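You operate a simulated robot arm through the tools that you are given. There is no shell and no other tool. Be economical: measure what you need, move in short steps, check, and stop when the job is done.

The job below is to be done with a simulated robot arm. You get a single attempt, and the scene is never put back.

Task
Scrub the pink plate in the sink clean and rinse its suds off.
Fine: soap on the yellow sponge; sponge back; swing the spout over the plate; cold tap, off at the end; leave the other plate. What is to be rubbed or washed off counts as gone when no trace of it is left.

It is judged by the outcome, as a careful person would: the job done as asked, and still so three seconds after it is handed in. It fails if anything else is knocked over, pushed out of place, dropped, spilled or broken.

Robot
A 6-joint arm with a two-finger parallel gripper on a trunk, on a base that drives. Base frame: it is fixed to the floor where the robot stands at the start and does not move with it; the origin is under the middle of the robot, x ahead of it, y to its left, z up. Units: mm, degrees, N and s.
With the tool pointing down near the work surface it reaches from about 240 to 680 mm from the robot's upright axis, wherever it stands. Its first joint turns from -166.0 to 166.0 degrees. Places, roughly: tap lever [900, 300, 1100]; tap spout [800, 300, 1300]; yellow sponge (9x6x4 cm) [500, -100, 900]. Payload 4.1 kg.
Tool frame: the origin (TCP) lies between the finger pads and is the grasp point; the fingertips stand 23 mm ahead of it; z points along the fingers, y is the line along which they close. Largest opening 94 mm; finger width 38, thickness 10; the body of the gripper, 54 by 96 mm, starts 39 mm behind the TCP.
Orientation is that of the tool frame in the base frame, as a unit quaternion [x, y, z, w]. With the fingers straight down and closing along the base's y, the tool's x points along the base's -x, its y along +y and its z along -z.

Tools
- The arm moves only by the tool move_arm. Its argument "steps" is a list of rows, each a list of 6 numbers: the shift along the tool's x, y, z in units of 100 mm (1.0 is 100 mm), then the turn, a rotation vector about the tool's x, y, z in units of 45 degrees (1.0 is 45 degrees). In form: [[tx, ty, tz, ax, ay, az], ...]. A call has 1 to 8 rows; each row is the pose to reach, as a shift and turn from the pose commanded when the call began, along the tool's axes at that moment. "hand" is the gripper command, from -1 (fully open) to 1 (shut), values between in proportion, set as the call begins (left out, the last holds). A call with a number of a shift or a turn outside -1 to 1 is refused whole. A row lasts 0.2 s, in which the tool goes at most 50 mm and 8.6 degrees; a call with a longer step from one row to the next is refused whole, and so is a gripper value outside its range. Where a pose cannot be reached the arm comes as near as it can. A force on the tool above 40 N (or 10 N above the force at the start of the call, whichever is more), or a blocked arm, ends the call early, and 0.2 s more pass. Each finger travels about 45 mm/s and halts on what it meets, pressing with about 44 N; the grip force reading is that of the motor and also rises with nothing between the fingers. The clock runs only during rows and for 0.2 s after the last one: add rows that repeat a pose to give the fingers time. The reply holds the time, the measured pose of the TCP, the force on the tool along the base axes, the opening and the grip force, in the units named above and with some noise, with the torque about the TCP (base axes, N m) and any sound that the robot's microphone picked up.
- Cameras (640 x 400 px; columns grow to the right, rows downward): "scene" is now at [21, 186.9, 1565.5]; the picture's right is [0.25, -0.97, 0.00], its down [-0.63, -0.16, -0.76] and it looks along [0.74, 0.19, -0.65] (base axes); focal length 260 px, centre (320, 200). "wrist" rides on the gripper at [86, 16, -75] in the tool frame; the picture's right is [-0.18, 0.98, 0.00], its down [-0.58, -0.11, -0.81] and it looks along [-0.79, -0.15, 0.59] (tool axes); focal length 243 px, centre (320, 200). There is no depth. A picture from a camera that has moved, and an enlarged one, comes with that camera's place and axes in the base frame and with its lens.
- camera(camera): a new picture of that camera. The clock stands still meanwhile.
- lift_body(by): slides the trunk up (or, below 0, down) by that many mm; the arm and the scene camera ride with it, the base frame stays. It gives what a move gives, with no picture.
- roll_base(legs): drives the robot by 1 to 6 legs, each [ahead, turn to the left] in mm and degrees, along the robot's own axes; the way and the turn of a leg run together, so that a leg with both is an arc; at most 1500 mm and 180 degrees a leg. The arm and the cameras ride along, it lands a little off, and it stops where it bumps. It gives what a move gives.
- aim_head(pan, tilt): turns the head with the scene camera to pan (to the left, within 155 degrees either way) and tilt (down, from -29 to 69), counted from straight ahead of the robot. It gives what a move gives.
- close_up(camera, box): a new picture of the part [left, top, right, bottom] of that camera's present view, enlarged. The clock stands still meanwhile.
- hand_in(): hands the job in; it is judged then, once.

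Work in short steps. Places have to be worked out from the pictures, the camera data and where the tool is seen: move nearer, look again, correct. Check each grasp and each placing, and mend what went wrong. You have 120 turns and 78 pictures in all, those below and enlarged ones among them. Open the gripper and draw the arm clear of the work before you hand the job in, unless the task says otherwise; then end with one line.

The tools are called after "Request:" as a command line: name --pt "numbers of a row" for each row, then --argument value for the rest, lists and objects as JSON in quotes. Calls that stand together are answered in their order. move_arm: Moves the arm, as the interface text tells. Its arguments: {"type":"object","properties":{"steps":{"type":"array"},"hand":{"type":"number"}},"required":["steps"]} The other tools are called the same way: lift_body (by) slides the trunk up or down; roll_base (legs) drives the base; aim_head (pan, tilt) turns the head that bears the scene camera; camera (camera) takes a picture; close_up (camera, box) takes an enlarged picture of a part of a camera's view; hand_in () hands the job in.

At the start:

```text
t: 0.0
position: [466.0, 170.0, 1000.4]
orientation: [0.0, 1.0, 0.001, 0.0]
force: [0.1, 0.2, -0.3]
ft_torque: [0.0, -0.01, -0.03]
finger_gap: 94.2
grasp_force: 0.1
trunk travel left (down, up): [-525.0, 65.0]
robot x, y, heading: [-4.3, -0.8, -0.0]
head pan, tilt: [14.7, 40.3]
```

scene: 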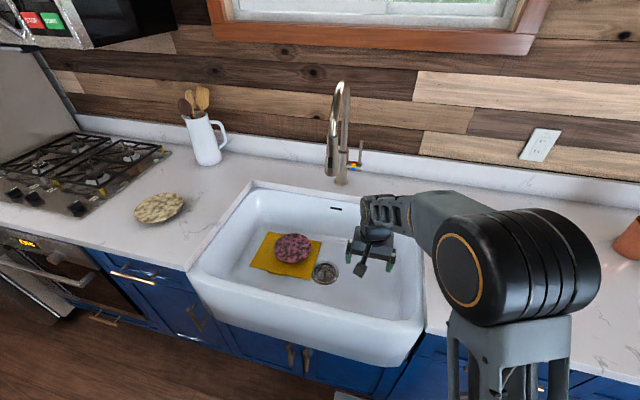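
wrist: 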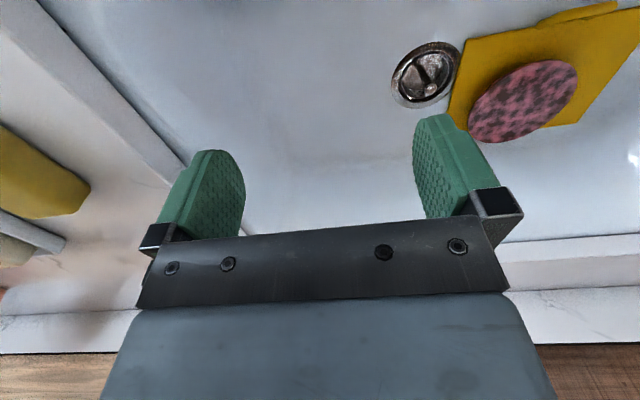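

The pink plate lies on a mat in the sink and the sponge seems to be on the right counter, hidden by the arm. I look closer at the plate and tap, and turn the head to see the right counter.

Request:
close_up --camera "scene" --box '[220, 70, 420, 300]'

Request:
close_up --camera "wrist" --box '[0, 80, 160, 360]'

Request:
aim_head --pan -20 --tilt 45

Request:
camera --camera "scene"

```text
1.74 times, centred on (320, 185) of scene
camera zoom: at [21.0, 186.9, 1565.5], right [0.25, -0.97, 0.0], down [-0.63, -0.16, -0.76], along [0.74, 0.19, -0.65], focal length 453 px, centre (320, 226)
```

zoom: 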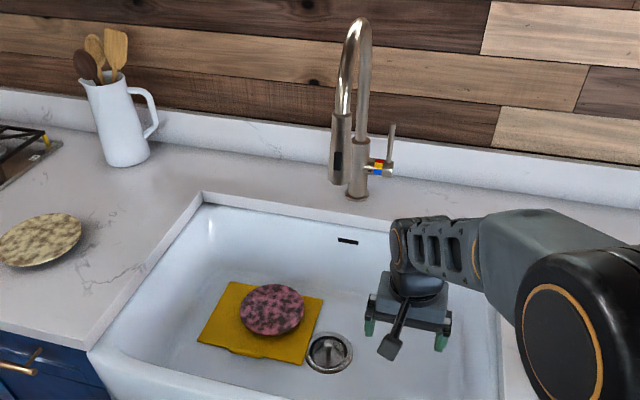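

```text
1.43 times, centred on (80, 220) of wrist
camera zoom: at [379.5, 185.9, 1074.7], right [0.18, 0.98, 0.0], down [0.58, -0.11, 0.81], along [0.79, -0.15, -0.59], focal length 347 px, centre (663, 171)
```

zoom: 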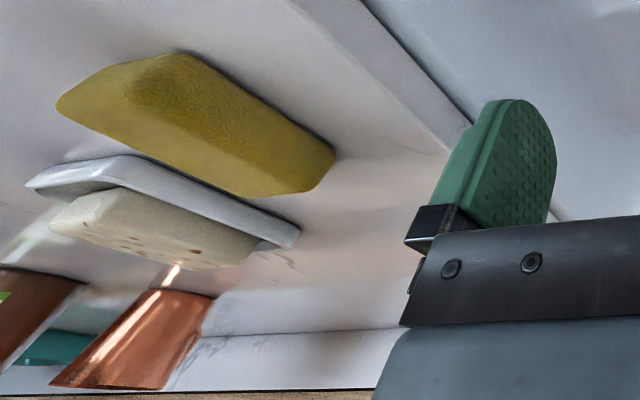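

```text
t: 1.0
position: [465.6, 169.5, 1000.0]
orientation: [0.0, 1.0, 0.001, 0.0]
force: [0.5, 0.0, -0.4]
ft_torque: [0.01, -0.03, 0.01]
finger_gap: 94.1
grasp_force: 0.1
trunk travel left (down, up): [-525.0, 65.0]
robot x, y, heading: [-2.5, -4.6, -0.1]
head pan, tilt: [-20.0, 45.0]
```

```text
73 pictures are left
camera scene: at [15.4, 137.6, 1558.7], right [-0.34, -0.94, 0.0], down [-0.66, 0.24, -0.71], along [0.66, -0.24, -0.71], focal length 260 px, centre (320, 200)
```

scene: 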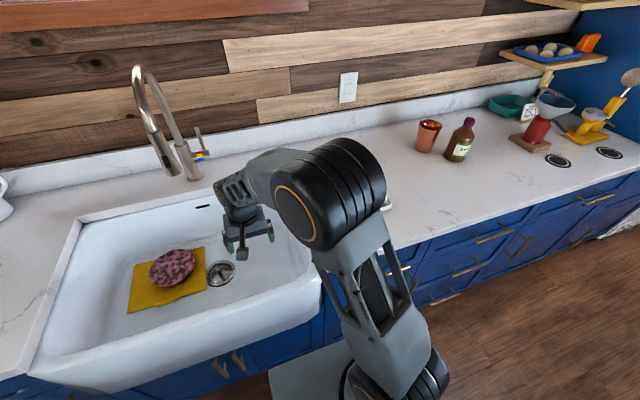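

The sponge is near (520,-160,900), with a cream block on a white dish behind it. I shift the arm to the right above the counter to look from the wrist.

Request:
move_arm --pt "0.2 -0.4 -0.15 0 0 0" --pt "0.4 -0.8 -0.3 0 0 0" --pt "0.5 -1.0 -0.5 0 0 0"

Request:
move_arm --pt "0.2 -0.4 0 0 0 0" --pt "0.4 -0.8 0 0 0 0" --pt "0.5 -1.0 0 0 0 0"

Request:
move_arm --pt "0 -0.4 0 0 0 0" --pt "0 -0.8 0 0 0 0" --pt "0 -1.0 0 0 0 0"

Request:
camera --camera "wrist"

Request:
camera --camera "scene"

```text
t: 1.8
position: [414.9, 71.3, 1048.4]
orientation: [0.0, 1.0, 0.0, 0.0]
force: [-0.4, 0.3, -0.7]
ft_torque: [0.01, 0.01, 0.03]
finger_gap: 94.0
grasp_force: 0.0
trunk travel left (down, up): [-525.0, 65.0]
robot x, y, heading: [1.2, 0.1, 0.2]
head pan, tilt: [-20.0, 45.0]
```

```text
t: 2.6
position: [365.0, -30.6, 1050.2]
orientation: [0.0, 1.0, 0.0, 0.0]
force: [-1.0, 0.4, 0.6]
ft_torque: [-0.01, 0.06, -0.03]
finger_gap: 94.1
grasp_force: 0.0
trunk travel left (down, up): [-525.0, 65.0]
robot x, y, heading: [0.5, 2.7, -0.3]
head pan, tilt: [-20.0, 45.0]
```

```text
t: 3.4
position: [366.1, -130.6, 1050.1]
orientation: [0.0, 1.0, 0.0, 0.0]
force: [-0.6, 0.5, 0.6]
ft_torque: [0.01, 0.01, -0.01]
finger_gap: 93.8
grasp_force: 0.1
trunk travel left (down, up): [-525.0, 65.0]
robot x, y, heading: [-0.5, 0.9, -0.1]
head pan, tilt: [-20.0, 45.0]
```

```text
72 pictures are left
camera wrist: at [279.5, -115.1, 1124.5], right [0.18, 0.98, 0.0], down [0.58, -0.11, 0.81], along [0.79, -0.15, -0.59], focal length 243 px, centre (320, 200)
```

wrist: 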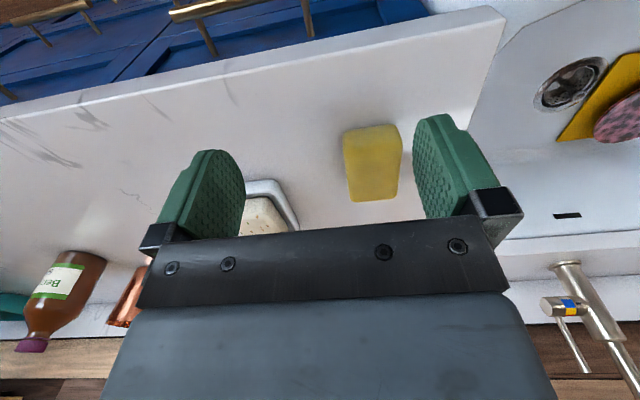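

```text
71 pictures are left
camera scene: at [15.5, 137.3, 1558.7], right [-0.34, -0.94, 0.0], down [-0.66, 0.24, -0.71], along [0.66, -0.24, -0.71], focal length 260 px, centre (320, 200)
```

scene: 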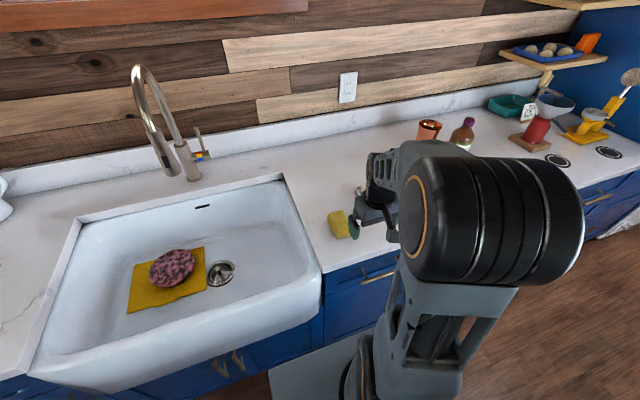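

Sponge about (505,-97,~900). I check the cream object in the white dish by moving farther right and taking a close-up.

Request:
move_arm --pt "0 -0.4 -0.0 0 0 0" --pt "0 -0.8 0 0 0 0" --pt "-0.2 -1.0 0 0 0 0" --pt "-0.5 -1.0 0 0 0 0"

Request:
move_arm --pt "0 -0.4 -0.0 0 0 0" --pt "0 -0.8 0 0 0 0"

Request:
camera --camera "wrist"

Request:
camera --camera "scene"

```text
t: 4.4
position: [418.2, -230.1, 1050.1]
orientation: [0.0, 1.0, 0.0, 0.0]
force: [1.0, -1.0, -1.0]
ft_torque: [0.0, -0.02, -0.02]
finger_gap: 93.9
grasp_force: 0.1
trunk travel left (down, up): [-525.0, 65.0]
robot x, y, heading: [-0.7, 3.3, 0.1]
head pan, tilt: [-20.0, 45.0]
```

```text
t: 5.0
position: [417.0, -309.8, 1049.8]
orientation: [0.0, 1.0, -0.001, 0.0]
force: [-0.3, -0.8, 0.4]
ft_torque: [0.0, 0.0, -0.02]
finger_gap: 93.8
grasp_force: 0.0
trunk travel left (down, up): [-525.0, 65.0]
robot x, y, heading: [-2.4, -0.6, 0.1]
head pan, tilt: [-20.0, 45.0]
```

```text
70 pictures are left
camera wrist: at [329.6, -294.7, 1124.7], right [0.18, 0.98, 0.0], down [0.58, -0.11, 0.81], along [0.79, -0.15, -0.59], focal length 243 px, centre (320, 200)
```

wrist: 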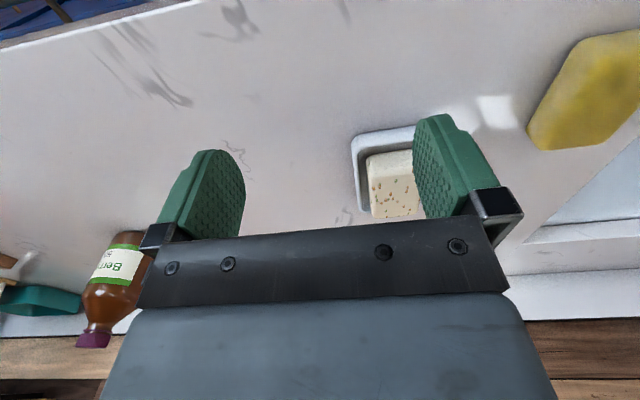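

```text
69 pictures are left
camera scene: at [15.7, 136.7, 1558.8], right [-0.34, -0.94, 0.0], down [-0.66, 0.24, -0.71], along [0.66, -0.24, -0.71], focal length 260 px, centre (320, 200)
```

scene: 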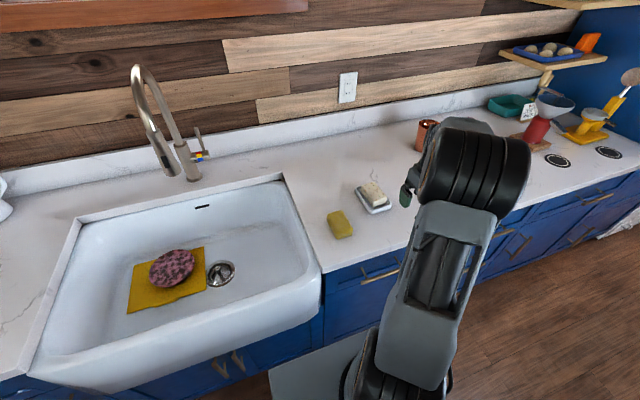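

Now the view is free; close-ups of sponge/soap and of the sink.

Request:
close_up --camera "scene" --box '[310, 165, 410, 250]'

Request:
close_up --camera "scene" --box '[100, 220, 260, 320]'

Request:
close_up --camera "scene" --box '[110, 55, 230, 195]'

```text
4.71 times, centred on (360, 208) of scene
camera zoom: at [15.7, 136.7, 1558.8], right [-0.34, -0.94, 0.0], down [-0.66, 0.24, -0.71], along [0.66, -0.24, -0.71], focal length 1225 px, centre (132, 165)
```

zoom: 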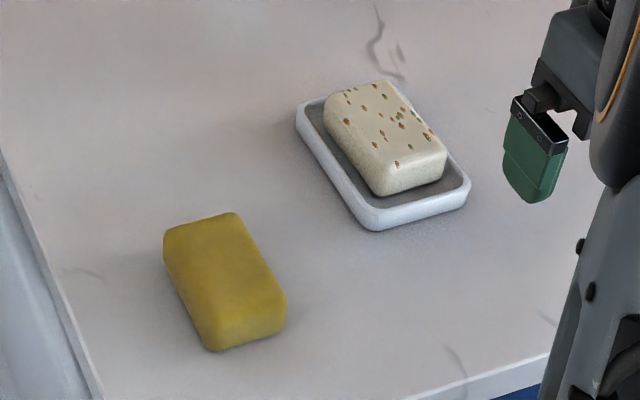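

```text
4.00 times, centred on (180, 270) of scene
camera zoom: at [15.7, 136.7, 1558.8], right [-0.34, -0.94, 0.0], down [-0.66, 0.24, -0.71], along [0.66, -0.24, -0.71], focal length 1041 px, centre (880, -80)
```

zoom: 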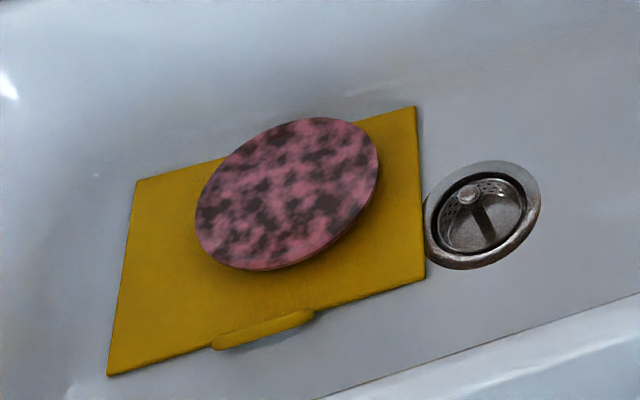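

```text
2.86 times, centred on (170, 125) of scene
camera zoom: at [15.7, 136.7, 1558.8], right [-0.34, -0.94, 0.0], down [-0.66, 0.24, -0.71], along [0.66, -0.24, -0.71], focal length 744 px, centre (749, 414)
```

zoom: 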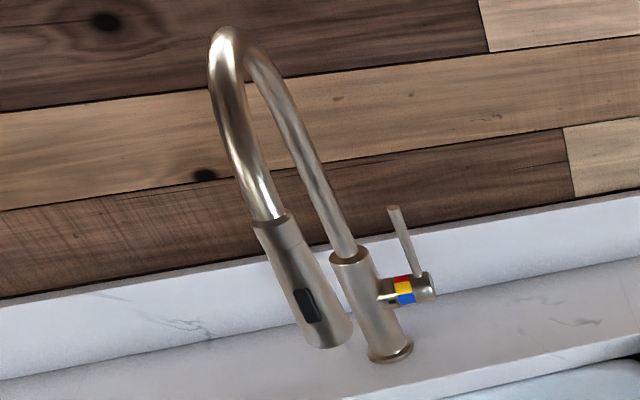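

The cream block is a soap bar in a dish; sponge centre is about (498,-105), long axis along x. I move above it and look down at the base's clearance.

Request:
move_arm --pt "-0.2 0.4 0 0 0 0" --pt "-0.4 0.8 0 0 0 0" --pt "-0.4 1.0 0 0 0 0"

Request:
move_arm --pt "-0.2 0.4 0.1 0 0 0" --pt "-0.4 0.8 0.3 0 0 0" --pt "-0.41 1.0 0.6 0 0 0"

Request:
camera --camera "wrist"

Request:
aim_head --pan 10 --tilt 69

Request:
camera --camera "scene"

```text
t: 5.8
position: [455.2, -210.1, 1049.4]
orientation: [0.0, 1.0, 0.0, 0.001]
force: [-0.1, 0.8, 0.6]
ft_torque: [0.01, 0.01, 0.0]
finger_gap: 93.8
grasp_force: 0.0
trunk travel left (down, up): [-525.0, 65.0]
robot x, y, heading: [2.0, -0.7, -0.1]
head pan, tilt: [-20.0, 45.0]
```

```text
t: 6.6
position: [498.5, -108.9, 989.0]
orientation: [0.0, 1.0, 0.0, 0.0]
force: [0.4, 0.2, -0.2]
ft_torque: [0.01, 0.01, -0.01]
finger_gap: 94.1
grasp_force: 0.1
trunk travel left (down, up): [-525.0, 65.0]
robot x, y, heading: [-2.6, -1.1, -0.3]
head pan, tilt: [-20.0, 45.0]
```

```text
65 pictures are left
camera wrist: at [411.4, -93.6, 1063.8], right [0.18, 0.98, 0.0], down [0.58, -0.11, 0.81], along [0.79, -0.15, -0.59], focal length 243 px, centre (320, 200)
```

wrist: 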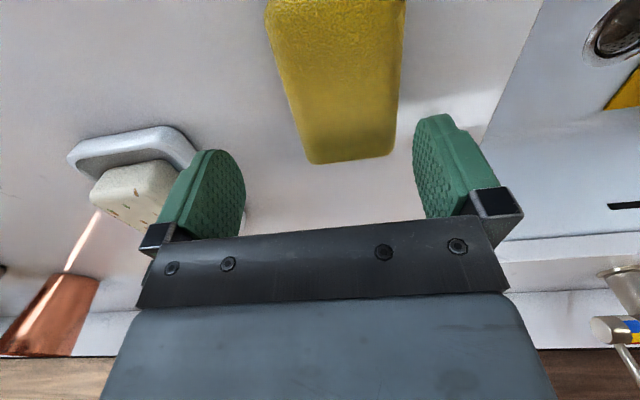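

```text
t: 7.5
position: [497.6, -109.1, 989.8]
orientation: [0.0, 1.0, -0.001, 0.0]
force: [0.0, 0.4, 0.7]
ft_torque: [-0.02, 0.02, -0.01]
finger_gap: 94.1
grasp_force: 0.1
trunk travel left (down, up): [-525.0, 65.0]
robot x, y, heading: [-2.8, -2.3, -0.1]
head pan, tilt: [10.0, 68.8]
```

```text
64 pictures are left
camera scene: at [-5.8, 174.9, 1529.9], right [0.17, -0.98, 0.0], down [-0.92, -0.16, -0.36], along [0.36, 0.06, -0.93], focal length 260 px, centre (320, 200)
```

scene: 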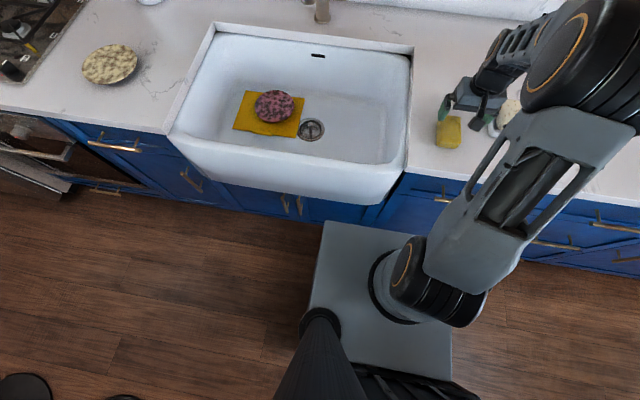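

The sponge's far edge is at x≈545 and it spans y≈-125..-65. I centre over it and descend with the fingers open.

Request:
move_arm --pt "0 0.11 0.3 0 0 0" --pt "0 0.11 0.5 0 0 0"

Request:
camera --camera "wrist"

Request:
aim_head --pan -20 --tilt 45

Request:
close_up --camera "scene" --box '[300, 165, 400, 250]'

```text
t: 8.2
position: [496.9, -99.8, 943.3]
orientation: [0.001, 1.0, 0.0, 0.002]
force: [-3.1, -0.9, 28.3]
ft_torque: [1.46, 0.61, 0.17]
finger_gap: 94.0
grasp_force: 0.1
trunk travel left (down, up): [-525.0, 65.0]
robot x, y, heading: [-1.9, -0.6, 0.1]
head pan, tilt: [10.0, 68.8]
```

```text
63 pictures are left
camera wrist: at [409.6, -83.3, 1017.3], right [0.18, 0.98, 0.0], down [0.58, -0.11, 0.81], along [0.8, -0.15, -0.59], focal length 243 px, centre (320, 200)
```

wrist: 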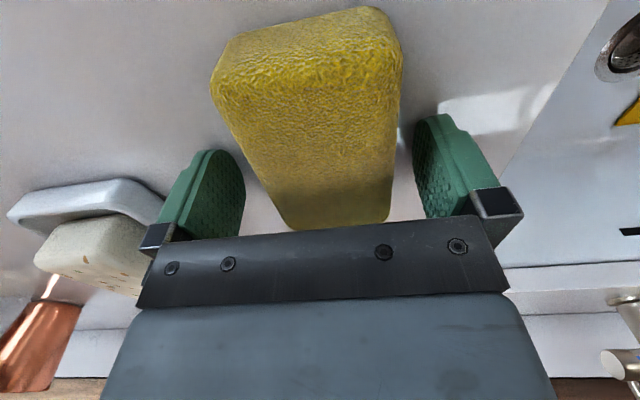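

```text
t: 9.1
position: [496.2, -99.5, 942.2]
orientation: [0.0, 1.0, -0.001, 0.004]
force: [2.8, 0.3, 48.1]
ft_torque: [2.46, 0.79, -0.22]
finger_gap: 94.0
grasp_force: 0.1
trunk travel left (down, up): [-525.0, 65.0]
robot x, y, heading: [2.2, -1.6, -0.3]
head pan, tilt: [-20.0, 45.0]
```

```text
4.71 times, centred on (350, 208) of scene
camera zoom: at [12.2, 138.0, 1558.8], right [-0.34, -0.94, 0.0], down [-0.66, 0.24, -0.71], along [0.67, -0.24, -0.71], focal length 1225 px, centre (179, 165)
```

zoom: 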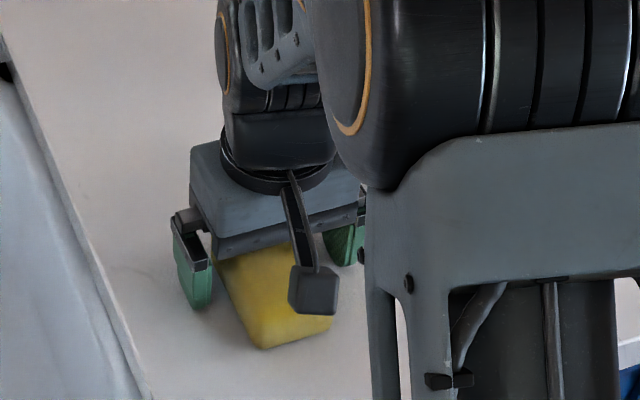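

The left fingertip is pressing on the counter (48 N at +51 mm), so the counter is at z≈918 and the sponge top ≈955; re-triangulated its centre is ≈(471,-94). I lift, shift back over its centre.

Request:
move_arm --pt "0 0 -0.3 0 0 0" --pt "0 0 -0.4 0 0 0" --pt "0.26 0.06 -0.4 0 0 0" --pt "0.26 0.06 -0.4 0 0 0"

Request:
close_up --camera "scene" --box '[300, 165, 400, 250]'

Request:
camera --camera "wrist"

```text
t: 10.1
position: [469.3, -92.8, 980.3]
orientation: [0.0, 1.0, 0.0, 0.0]
force: [-0.2, 0.6, -1.4]
ft_torque: [0.0, 0.0, 0.02]
finger_gap: 93.8
grasp_force: 0.1
trunk travel left (down, up): [-525.0, 65.0]
robot x, y, heading: [-0.3, -0.4, 0.1]
head pan, tilt: [-20.0, 45.0]
```

```text
4.71 times, centred on (350, 208) of scene
camera zoom: at [15.1, 137.5, 1558.6], right [-0.34, -0.94, 0.0], down [-0.66, 0.24, -0.71], along [0.66, -0.24, -0.71], focal length 1225 px, centre (179, 165)
```

zoom: 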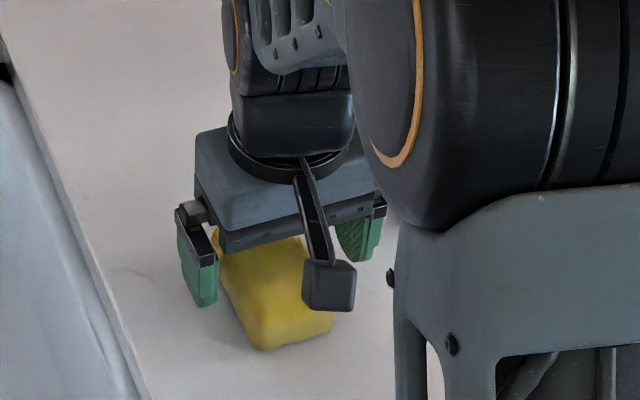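

```text
60 pictures are left
camera wrist: at [383.7, -76.9, 1055.4], right [0.18, 0.98, 0.0], down [0.58, -0.11, 0.81], along [0.79, -0.15, -0.59], focal length 243 px, centre (320, 200)
```

wrist: 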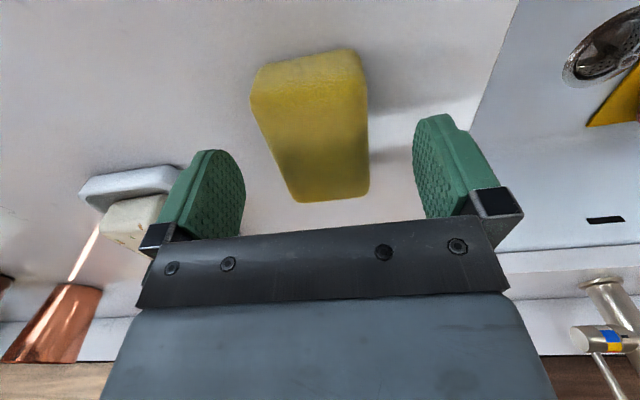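

Contact says counter ≈919 and sizes put the sponge top ≈950, centre ≈(480,-93). I go down to TCP z 954 (tips ~12 mm above counter) and close.

Request:
move_arm --pt "-0.1 0 0.13 0 0 0" --pt "-0.1 0 0.26 0 0 0"

Request:
move_arm --hand 1 --pt "0 0 0 0 0 0" --pt "0 0 0 0 0 0" --pt "0 0 0 0 0 0" --pt "0 0 0 0 0 0" --pt "0 0 0 0 0 0"

Request:
camera --camera "wrist"

```text
t: 10.7
position: [480.9, -93.1, 953.3]
orientation: [0.0, 1.0, 0.0, 0.0]
force: [0.0, -0.9, 0.6]
ft_torque: [0.02, 0.02, 0.02]
finger_gap: 94.1
grasp_force: 0.0
trunk travel left (down, up): [-525.0, 65.0]
robot x, y, heading: [-1.6, 0.5, -0.2]
head pan, tilt: [-20.0, 45.0]
```

```text
t: 11.9
position: [482.4, -92.8, 954.2]
orientation: [0.0, 1.0, 0.0, 0.0]
force: [1.0, -0.1, 1.1]
ft_torque: [0.01, -0.01, 0.0]
finger_gap: 54.8
grasp_force: 44.0
trunk travel left (down, up): [-525.0, 65.0]
robot x, y, heading: [-1.6, -2.3, 0.1]
head pan, tilt: [-20.0, 45.0]
```

```text
59 pictures are left
camera wrist: at [394.6, -76.8, 1028.7], right [0.18, 0.98, 0.0], down [0.58, -0.11, 0.81], along [0.79, -0.15, -0.59], focal length 243 px, centre (320, 200)
```

wrist: 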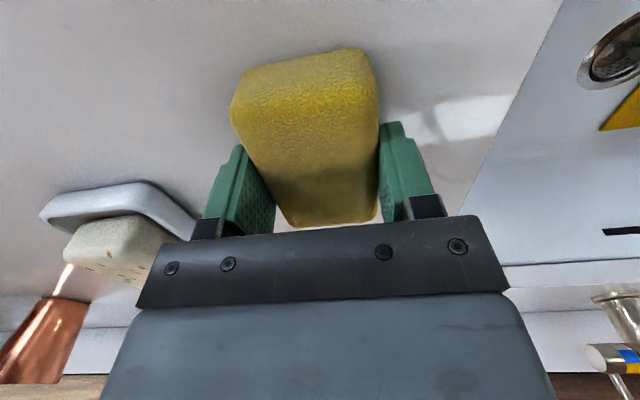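

Sponge gripped (54.8 mm, 44 N). Lift and carry it to above the soap bar, at about (549,-250).

Request:
move_arm --pt "0 0 -0.4 0 0 0" --pt "0 0 -0.75 0 0 0" --pt "-0.2 -0.4 -0.75 0 0 0" --pt "-0.4 -0.8 -0.75 0 0 0" --pt "-0.4 -1.0 -0.75 0 0 0"

Request:
move_arm --pt "-0.2 -0.4 0 0 0 0" --pt "-0.28 -0.58 0 0 0 0"

Request:
camera --camera "wrist"

Request:
close_up --camera "scene" --box '[310, 155, 420, 250]'

```text
t: 13.1
position: [521.1, -193.1, 1029.3]
orientation: [0.001, 1.0, 0.0, 0.0]
force: [-0.2, -0.7, -0.2]
ft_torque: [0.01, 0.0, 0.01]
finger_gap: 54.7
grasp_force: 43.3
trunk travel left (down, up): [-525.0, 65.0]
robot x, y, heading: [-3.4, 1.8, 0.0]
head pan, tilt: [-20.0, 45.0]
```

```text
t: 13.7
position: [548.9, -251.8, 1027.9]
orientation: [0.0, 1.0, 0.0, -0.001]
force: [0.7, -0.9, -0.6]
ft_torque: [0.0, -0.06, -0.03]
finger_gap: 54.9
grasp_force: 44.3
trunk travel left (down, up): [-525.0, 65.0]
robot x, y, heading: [3.3, -1.3, -0.3]
head pan, tilt: [-20.0, 45.0]
```

```text
58 pictures are left
camera wrist: at [462.5, -236.2, 1103.1], right [0.18, 0.98, 0.0], down [0.58, -0.11, 0.81], along [0.79, -0.15, -0.59], focal length 243 px, centre (320, 200)
```

wrist: 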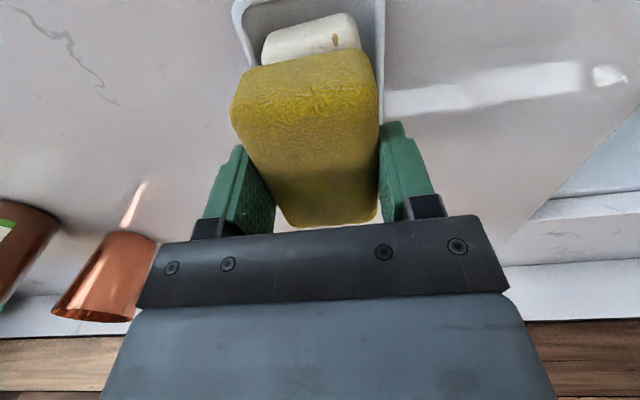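

```text
4.21 times, centred on (365, 202) of scene
camera zoom: at [15.7, 136.8, 1558.7], right [-0.34, -0.94, 0.0], down [-0.66, 0.24, -0.71], along [0.66, -0.24, -0.71], focal length 1096 px, centre (130, 190)
```

zoom: 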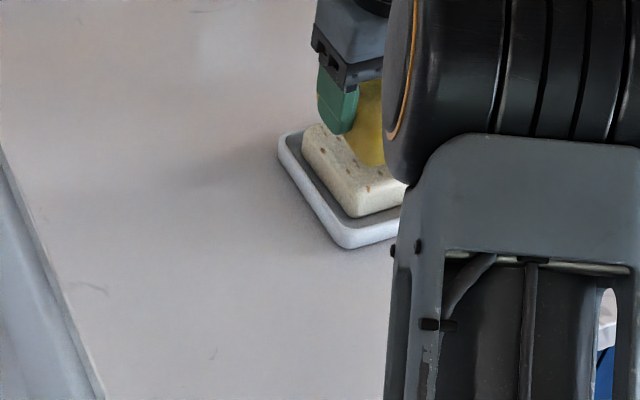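

Aligned in y with the soap. Lower gently until the sponge touches the bar.

Request:
move_arm --pt "-0.05 0 0.15 0 0 0" --pt "-0.05 0 0.26 0 0 0" --pt "-0.05 0 0.3 0 0 0" --pt "-0.05 0 0.33 0 0 0"

Request:
move_arm --pt "0 0 0.03 0 0 0" --pt "0 0 0.05 0 0 0"

```text
t: 14.7
position: [554.2, -250.6, 998.9]
orientation: [0.0, 1.0, -0.002, 0.003]
force: [1.1, -0.8, 23.8]
ft_torque: [0.12, 0.59, 0.0]
finger_gap: 54.9
grasp_force: 43.6
trunk travel left (down, up): [-525.0, 65.0]
robot x, y, heading: [-0.2, -3.0, -0.3]
head pan, tilt: [-20.0, 45.0]
```

```text
t: 15.2
position: [554.1, -250.6, 999.7]
orientation: [0.001, 1.0, -0.002, 0.006]
force: [-3.3, 1.8, 16.3]
ft_torque: [0.29, 0.66, -0.05]
finger_gap: 54.9
grasp_force: 43.7
trunk travel left (down, up): [-525.0, 65.0]
robot x, y, heading: [2.0, -3.1, 0.1]
head pan, tilt: [-20.0, 45.0]
stopped in row 2: the force on the tool passed its limit (the readings are from after the stop); the commanded pose is now the measured one
```

Contact at TCP z≈999 with ~16 N. Rub in short strokes along x and y with slightly less pressure.

Request:
move_arm --pt "0.1 0 -0.0 0 0 0" --pt "0.2 0 0 0 0 0" --pt "0.1 0 0 0 0 0" --pt "-0.05 0 0 0 0 0" --pt "-0.15 0 0 0 0 0" --pt "0 0 0 0 0 0"

Request:
move_arm --pt "0.1 0.05 0 0 0 0" --pt "0.2 0.1 0 0 0 0" --pt "0.05 0 0 0 0 0" --pt "-0.1 -0.1 0 0 0 0" --pt "0 0 0 0 0 0"

Request:
close_up --camera "scene" --box '[310, 155, 420, 250]'

```text
t: 16.6
position: [558.2, -250.1, 999.5]
orientation: [-0.001, 1.0, -0.002, 0.007]
force: [9.9, 3.4, 28.8]
ft_torque: [0.27, 0.53, -0.03]
finger_gap: 55.3
grasp_force: 44.1
trunk travel left (down, up): [-525.0, 65.0]
robot x, y, heading: [-2.9, -0.2, 0.1]
head pan, tilt: [-20.0, 45.0]
```

```text
t: 17.8
position: [555.4, -253.2, 999.3]
orientation: [0.001, 1.0, -0.004, 0.006]
force: [3.5, -8.9, 27.5]
ft_torque: [-0.13, 0.51, 0.14]
finger_gap: 54.7
grasp_force: 44.3
trunk travel left (down, up): [-525.0, 65.0]
robot x, y, heading: [1.8, 2.2, -0.3]
head pan, tilt: [-20.0, 45.0]
```

```text
4.21 times, centred on (365, 202) of scene
camera zoom: at [14.1, 137.8, 1558.7], right [-0.34, -0.94, 0.0], down [-0.66, 0.24, -0.71], along [0.67, -0.24, -0.71], focal length 1096 px, centre (130, 190)
```

zoom: 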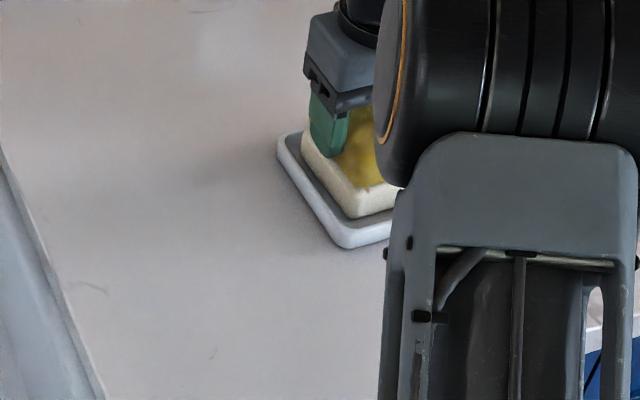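

Dish unmoved, soap rubbed on. Lift and tuck the arm in, then drive: back off, sidestep left 400 mm.

Request:
move_arm --pt "0 0 -0.3 0 0 0" --pt "0 0 -0.7 0 0 0" --pt "0 0 -1.0 0 0 0"

Request:
move_arm --pt "0.4 0.2 0 0 0 0" --pt "0.8 0.5 0 0 0 0" --pt "1.0 0.9 0 0 0 0"

Request:
move_arm --pt "0.3 0.4 0 0 0 0" --pt "0.5 0.8 0 0 0 0" --pt "0.6 1.0 0 0 0 0"

Request:
close_up --camera "scene" --box '[310, 155, 420, 250]'

Request:
roll_base --legs '[[-150, 0], [0, 90], [400, 0], [0, -90]]'

```text
t: 18.6
position: [554.6, -252.0, 1096.8]
orientation: [0.0, 1.0, -0.002, 0.003]
force: [-0.2, 0.1, -0.6]
ft_torque: [0.0, 0.04, 0.02]
finger_gap: 54.8
grasp_force: 44.0
trunk travel left (down, up): [-525.0, 65.0]
robot x, y, heading: [-2.4, 0.1, 0.0]
head pan, tilt: [-20.0, 45.0]
```

```text
t: 19.4
position: [454.6, -160.8, 1096.2]
orientation: [0.001, 1.0, -0.003, 0.005]
force: [0.1, -1.1, -0.4]
ft_torque: [0.02, 0.0, 0.01]
finger_gap: 54.9
grasp_force: 43.9
trunk travel left (down, up): [-525.0, 65.0]
robot x, y, heading: [0.3, 3.4, -0.1]
head pan, tilt: [-20.0, 45.0]
```

```text
t: 20.1
position: [393.6, -61.7, 1093.7]
orientation: [0.0, 1.0, -0.001, 0.004]
force: [0.2, -0.2, 0.7]
ft_torque: [-0.02, 0.01, 0.01]
finger_gap: 54.8
grasp_force: 43.7
trunk travel left (down, up): [-525.0, 65.0]
robot x, y, heading: [0.6, 0.1, 0.1]
head pan, tilt: [-20.0, 45.0]
```

```text
4.21 times, centred on (365, 202) of scene
camera zoom: at [15.5, 137.4, 1558.7], right [-0.34, -0.94, 0.0], down [-0.66, 0.24, -0.71], along [0.66, -0.24, -0.71], focal length 1096 px, centre (130, 190)
```

zoom: 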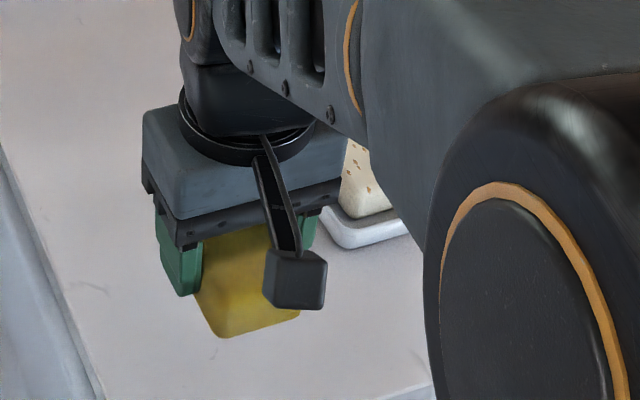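

```text
t: 31.3
position: [240.3, 343.8, 1095.1]
orientation: [-0.006, 1.0, -0.001, 0.004]
force: [0.3, -0.2, 0.2]
ft_torque: [-0.01, -0.01, 0.02]
finger_gap: 55.0
grasp_force: 44.0
trunk travel left (down, up): [-525.0, 65.0]
robot x, y, heading: [-154.7, 397.6, 0.9]
head pan, tilt: [-20.0, 45.0]
```

Now at (-154,398). Drive forward 190 and look from above.

Request:
roll_base --legs '[[190, -0.8]]'

Request:
aim_head --pan 0 --tilt 60

Request:
camera --camera "scene"

Request:
camera --camera "wrist"

```text
t: 32.9
position: [428.2, 339.0, 1094.6]
orientation: [0.002, 1.0, -0.002, 0.003]
force: [0.2, 0.0, -1.2]
ft_torque: [0.02, -0.02, -0.02]
finger_gap: 54.7
grasp_force: 43.8
trunk travel left (down, up): [-525.0, 65.0]
robot x, y, heading: [36.7, 399.8, 0.1]
head pan, tilt: [-20.0, 45.0]
```

```text
t: 33.7
position: [428.0, 339.4, 1095.7]
orientation: [0.001, 1.0, -0.002, 0.004]
force: [-0.9, 0.3, -0.5]
ft_torque: [0.0, 0.01, 0.0]
finger_gap: 54.7
grasp_force: 43.8
trunk travel left (down, up): [-525.0, 65.0]
robot x, y, heading: [34.4, 404.7, 0.0]
head pan, tilt: [0.0, 60.0]
```

```text
54 pictures are left
camera scene: at [40.0, 567.0, 1539.2], right [0.0, -1.0, 0.0], down [-0.87, 0.0, -0.5], along [0.5, 0.0, -0.87], focal length 260 px, centre (320, 200)
```

scene: 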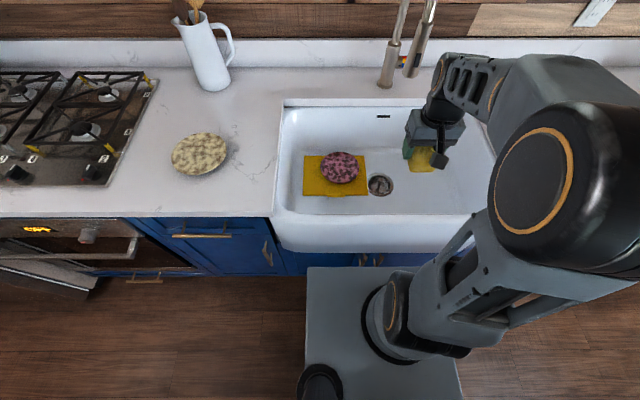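

```text
53 pictures are left
camera wrist: at [341.4, 355.2, 1169.1], right [0.19, 0.98, 0.0], down [0.58, -0.11, 0.81], along [0.8, -0.15, -0.58], focal length 243 px, centre (320, 200)
```

wrist: 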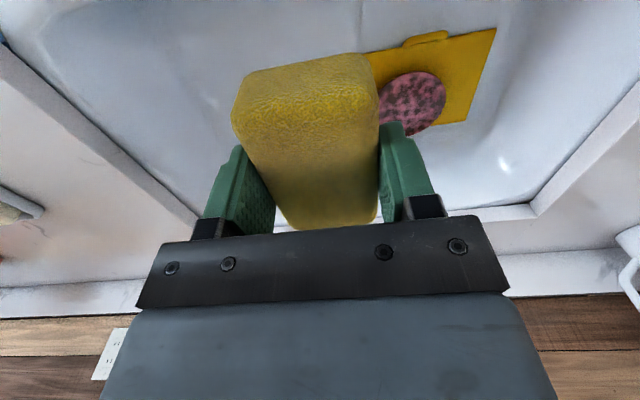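

Plate is ≈(682,486,~690), Ø≈163. The spout tip is ≈(640,336,1130), so to keep the forearm clear I shift the robot a further ~100 mm left and a bit closer.

Request:
roll_base --legs '[[-110, 0], [0, 90], [105, 0], [0, -90], [142, 0]]'

Request:
aim_head --pan -5 --tilt 50

Request:
camera --camera "scene"

```text
t: 44.2
position: [463.2, 448.4, 1094.1]
orientation: [-0.002, 1.0, -0.002, 0.003]
force: [-0.6, -0.1, -0.7]
ft_torque: [0.01, 0.04, 0.0]
finger_gap: 54.9
grasp_force: 44.6
trunk travel left (down, up): [-525.0, 65.0]
robot x, y, heading: [71.0, 506.5, -0.1]
head pan, tilt: [0.0, 60.0]
```

```text
t: 44.9
position: [462.0, 446.3, 1095.6]
orientation: [-0.002, 1.0, -0.001, 0.004]
force: [0.1, 0.3, -0.2]
ft_torque: [-0.03, 0.04, 0.0]
finger_gap: 54.9
grasp_force: 43.7
trunk travel left (down, up): [-525.0, 65.0]
robot x, y, heading: [70.1, 505.6, 0.2]
head pan, tilt: [-5.0, 50.0]
```

```text
52 pictures are left
camera scene: at [82.6, 666.1, 1551.7], right [-0.08, -1.0, 0.0], down [-0.76, 0.06, -0.64], along [0.64, -0.05, -0.77], focal length 260 px, centre (320, 200)
```

scene: 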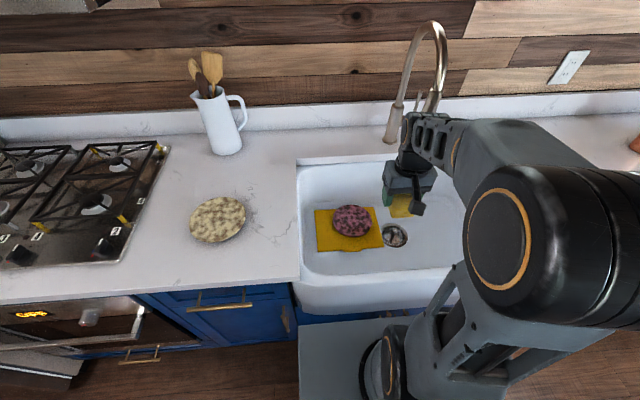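

The spout position is ambiguous; I take a close-up of the tap from here.

Request:
close_up --camera "scene" --box '[340, 10, 480, 150]'

Request:
close_up --camera "scene" --box '[290, 150, 430, 290]'

```text
2.86 times, centred on (410, 80) of scene
camera zoom: at [82.6, 666.1, 1551.7], right [-0.08, -1.0, 0.0], down [-0.76, 0.06, -0.64], along [0.64, -0.05, -0.77], focal length 744 px, centre (63, 543)
```

zoom: 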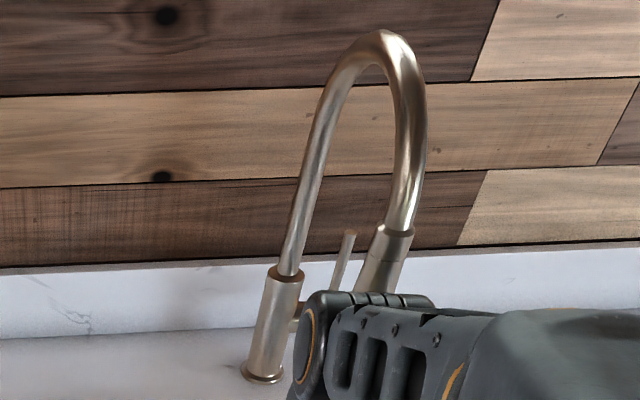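

```text
2.86 times, centred on (360, 220) of scene
camera zoom: at [82.6, 666.1, 1551.7], right [-0.08, -1.0, 0.0], down [-0.76, 0.06, -0.64], along [0.64, -0.05, -0.77], focal length 744 px, centre (206, 143)
```

zoom: 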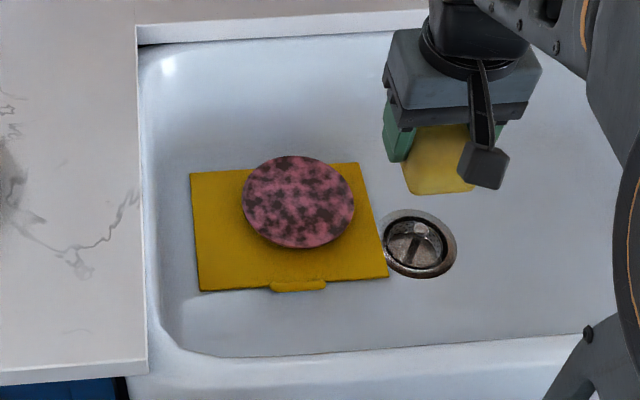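

Base of tap ≈(884,331), nozzle tip ≈(645,336,1140). I move left to y≈490 first, then forward over the plate and down into the sink.

Request:
move_arm --pt "0 0.4 0 0 0 0" --pt "-0.3 0.42 0.1 0 0 0" --pt "-0.7 0.42 0.3 0 0 0" --pt "-1.0 0.42 0.5 0 0 0"

Request:
move_arm --pt "-0.3 0 0.3 0 0 0" --pt "-0.6 0 0.6 0 0 0" --pt "-0.9 0 0.9 0 0 0" --pt "-1.0 0 1.0 0 0 0"

Request:
move_arm --pt "0 0 0.4 0 0 0" --pt "0 0 0.8 0 0 0" --pt "0 0 1.0 0 0 0"

Request:
camera --camera "scene"

Request:
camera --camera "wrist"

```text
t: 45.9
position: [564.8, 488.2, 1044.4]
orientation: [-0.002, 1.0, -0.002, 0.005]
force: [-0.6, 0.4, 0.0]
ft_torque: [-0.03, -0.01, -0.01]
finger_gap: 55.0
grasp_force: 43.3
trunk travel left (down, up): [-525.0, 65.0]
robot x, y, heading: [69.2, 505.4, 0.2]
head pan, tilt: [-5.0, 50.0]
```

```text
t: 46.9
position: [662.9, 490.4, 945.7]
orientation: [-0.002, 1.0, -0.002, 0.004]
force: [0.0, 0.8, -0.4]
ft_torque: [0.02, 0.02, 0.01]
finger_gap: 54.9
grasp_force: 43.9
trunk travel left (down, up): [-525.0, 65.0]
robot x, y, heading: [66.6, 506.0, 0.2]
head pan, tilt: [-5.0, 50.0]
```

```text
t: 47.7
position: [664.5, 488.0, 847.1]
orientation: [-0.002, 1.0, -0.002, 0.004]
force: [0.4, 0.7, -0.1]
ft_torque: [0.01, 0.01, 0.02]
finger_gap: 54.9
grasp_force: 44.1
trunk travel left (down, up): [-525.0, 65.0]
robot x, y, heading: [69.7, 507.8, 0.4]
head pan, tilt: [-5.0, 50.0]
```

```text
49 pictures are left
camera scene: at [82.8, 666.1, 1551.8], right [-0.08, -1.0, 0.0], down [-0.76, 0.06, -0.64], along [0.64, -0.05, -0.77], focal length 260 px, centre (320, 200)
```

scene: 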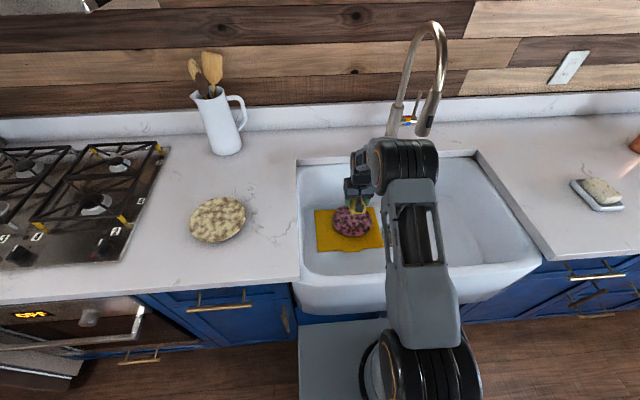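

```text
48 pictures are left
camera wrist: at [576.9, 504.0, 919.8], right [0.18, 0.98, 0.0], down [0.58, -0.1, 0.81], along [0.8, -0.15, -0.58], focal length 243 px, centre (320, 200)
```

wrist: 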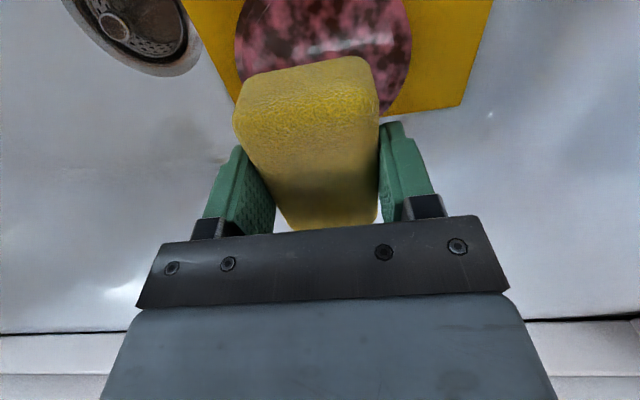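

Over the plate with clear room; nozzle tip ≈(674,330,1100). Lower carefully to contact.

Request:
move_arm --pt "-0.1 0 0.4 0 0 0" --pt "-0.1 0 0.8 0 0 0" --pt "-0.1 0 1.0 0 0 0"

Request:
move_arm --pt "0 0 0.08 0 0 0" --pt "0 0 0.13 0 0 0" --pt "0 0 0.17 0 0 0" --pt "0 0 0.21 0 0 0" --pt "0 0 0.24 0 0 0" --pt "0 0 0.27 0 0 0"

Request:
camera --camera "wrist"

```text
t: 48.5
position: [675.3, 488.1, 746.5]
orientation: [-0.001, 1.0, -0.002, 0.006]
force: [1.2, -0.9, -0.4]
ft_torque: [-0.01, 0.03, 0.03]
finger_gap: 54.8
grasp_force: 44.2
trunk travel left (down, up): [-525.0, 65.0]
robot x, y, heading: [69.6, 508.4, 0.1]
head pan, tilt: [-5.0, 50.0]
```

```text
t: 49.9
position: [675.9, 487.8, 719.2]
orientation: [-0.002, 1.0, -0.001, 0.006]
force: [-1.6, -0.9, 9.4]
ft_torque: [0.17, 0.1, 0.02]
finger_gap: 54.8
grasp_force: 44.6
trunk travel left (down, up): [-525.0, 65.0]
robot x, y, heading: [65.0, 504.7, 0.2]
head pan, tilt: [-5.0, 50.0]
```

```text
47 pictures are left
camera wrist: at [588.2, 504.2, 794.3], right [0.18, 0.98, 0.0], down [0.57, -0.1, 0.81], along [0.8, -0.15, -0.58], focal length 243 px, centre (320, 200)
```

wrist: 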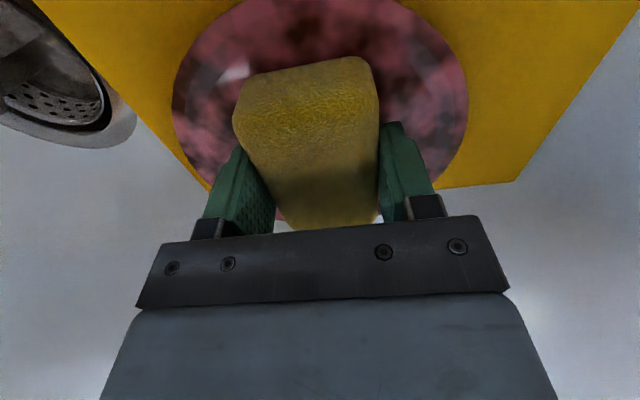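

Contact at TCP z≈719 (9 N), plate ≈ centre (675,490), R≈78. First test stroke along x with a little more pressure.

Request:
move_arm --pt "0.2 0 0.02 0 0 0" --pt "0.4 0 0.02 0 0 0" --pt "0.2 0 0.02 0 0 0" --pt "0 0 0.02 0 0 0" --pt "-0.2 0 0.02 0 0 0" --pt "-0.4 0 0.02 0 0 0" --pt "-0.2 0 0.02 0 0 0" --pt "0 0 0.02 0 0 0"

Request:
camera --camera "wrist"

Request:
close_up --camera "scene" --box '[290, 150, 430, 290]'

```text
t: 50.7
position: [642.9, 487.5, 720.2]
orientation: [-0.003, 1.0, -0.002, 0.004]
force: [-6.2, -0.2, 18.5]
ft_torque: [0.19, -0.48, 0.08]
finger_gap: 55.1
grasp_force: 43.9
trunk travel left (down, up): [-525.0, 65.0]
robot x, y, heading: [65.8, 506.1, 0.2]
head pan, tilt: [-5.0, 50.0]
stopped in row 3: the force on the tool passed its limit (the readings are from after the stop); the commanded pose is now the measured one
```

```text
46 pictures are left
camera wrist: at [556.6, 503.2, 794.6], right [0.18, 0.98, 0.0], down [0.58, -0.1, 0.81], along [0.8, -0.15, -0.59], focal length 243 px, centre (320, 200)
```

wrist: 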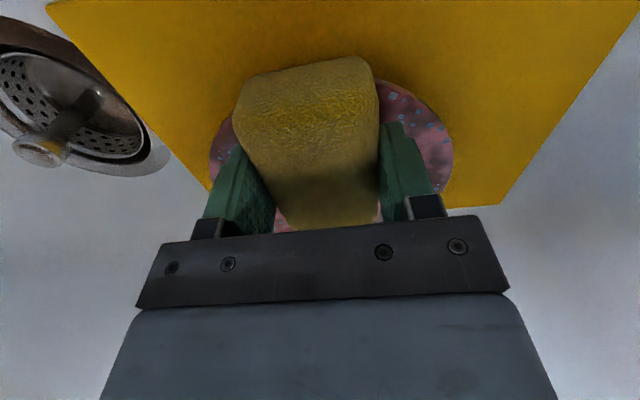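

```text
2.86 times, centred on (360, 220) of scene
camera zoom: at [80.3, 666.2, 1551.9], right [-0.08, -1.0, 0.0], down [-0.76, 0.06, -0.64], along [0.64, -0.05, -0.77], focal length 744 px, centre (206, 143)
```

zoom: 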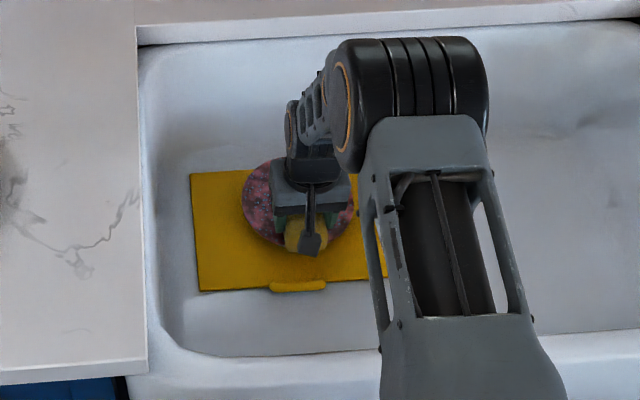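

Suds are appearing and the plate hasn't moved. I continue with slightly lighter pressure in long strokes.

Request:
move_arm --pt "0 0 -0.01 0 0 0" --pt "-0.2 0 -0.01 0 0 0" --pt "-0.4 0 -0.01 0 0 0" --pt "-0.6 0 -0.01 0 0 0" --pt "-0.75 0 -0.01 0 0 0" --pt "-0.75 0.2 -0.01 0 0 0" --pt "-0.6 0.25 -0.01 0 0 0" --pt "-0.4 0.25 -0.01 0 0 0"

Request:
camera --camera "wrist"

```text
t: 52.5
position: [685.6, 514.1, 719.7]
orientation: [-0.003, 1.0, -0.001, 0.003]
force: [6.5, 2.6, 20.6]
ft_torque: [0.06, -0.45, 0.08]
finger_gap: 54.9
grasp_force: 43.7
trunk travel left (down, up): [-525.0, 65.0]
robot x, y, heading: [66.7, 507.1, 0.1]
head pan, tilt: [-5.0, 50.0]
```

```text
44 pictures are left
camera wrist: at [598.1, 530.0, 794.4], right [0.18, 0.98, 0.0], down [0.58, -0.1, 0.81], along [0.8, -0.15, -0.59], focal length 243 px, centre (320, 200)
```

wrist: 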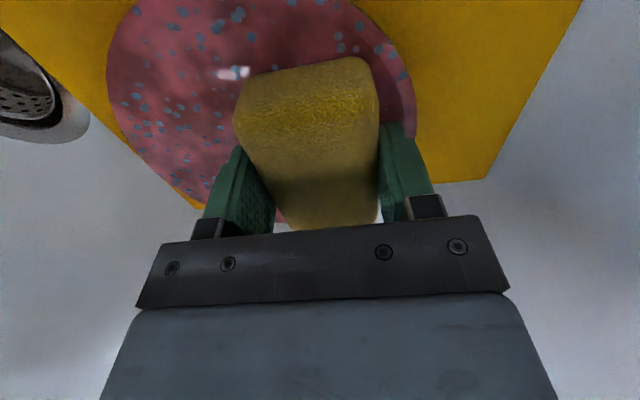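

Dirt is giving way to suds specks. Continue on the +y side.

Request:
move_arm --pt "0.2 0 0 0 0 0" --pt "0.4 0 0 0 0 0" --pt "0.5 0.1 0 0 0 0" --pt "0.4 0.25 0 0 0 0" --pt "0.2 0.25 0 0 0 0" --pt "0 0.25 0 0 0 0" --pt "-0.15 0.2 0 0 0 0" --pt "-0.3 0 0 0 0 0"

Request:
move_arm --pt "-0.05 -0.2 0 0 0 0" --pt "-0.05 -0.4 0 0 0 0" --pt "0 -0.6 0 0 0 0" --pt "0.2 -0.6 0 0 0 0" --pt "0.4 -0.6 0 0 0 0" --pt "0.6 -0.6 0 0 0 0" --pt "0.8 -0.6 0 0 0 0" --pt "0.75 -0.8 0 0 0 0"

Request:
move_arm --pt "-0.2 0 0 0 0 0" --pt "-0.4 -0.05 0 0 0 0" --pt "-0.6 -0.05 0 0 0 0" --pt "-0.5 0.1 0 0 0 0" --pt "-0.4 0.3 0 0 0 0"

Request:
camera --camera "wrist"

```text
t: 54.3
position: [713.6, 512.5, 721.1]
orientation: [0.0, 1.0, -0.001, 0.002]
force: [-2.3, 7.0, 20.6]
ft_torque: [0.34, 0.39, -0.11]
finger_gap: 54.6
grasp_force: 43.9
trunk travel left (down, up): [-525.0, 65.0]
robot x, y, heading: [67.8, 507.5, 0.5]
head pan, tilt: [-5.0, 50.0]
```

```text
t: 56.1
position: [638.9, 433.2, 718.6]
orientation: [-0.004, 1.0, -0.002, 0.0]
force: [-0.2, 6.1, 15.5]
ft_torque: [0.62, -0.52, 0.21]
finger_gap: 54.6
grasp_force: 43.7
trunk travel left (down, up): [-525.0, 65.0]
robot x, y, heading: [66.7, 506.4, 0.5]
head pan, tilt: [-5.0, 50.0]
```

```text
t: 57.3
position: [679.4, 463.0, 719.5]
orientation: [-0.003, 1.0, -0.001, 0.003]
force: [3.7, -4.4, 18.9]
ft_torque: [0.0, -0.07, 0.01]
finger_gap: 55.3
grasp_force: 44.4
trunk travel left (down, up): [-525.0, 65.0]
robot x, y, heading: [70.1, 506.7, 0.3]
head pan, tilt: [-5.0, 50.0]
```

```text
43 pictures are left
camera wrist: at [592.4, 478.8, 794.2], right [0.18, 0.98, 0.0], down [0.58, -0.1, 0.81], along [0.8, -0.15, -0.59], focal length 243 px, centre (320, 200)
```

wrist: 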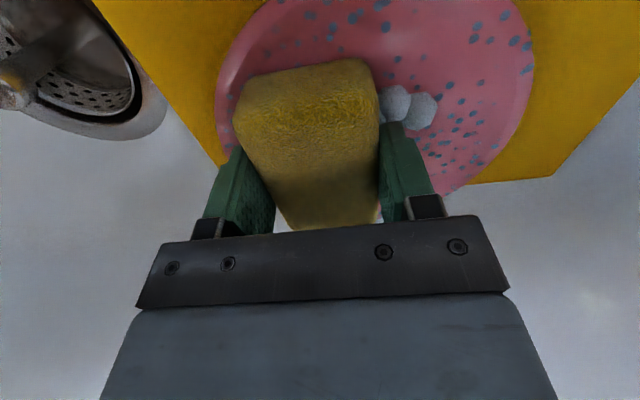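

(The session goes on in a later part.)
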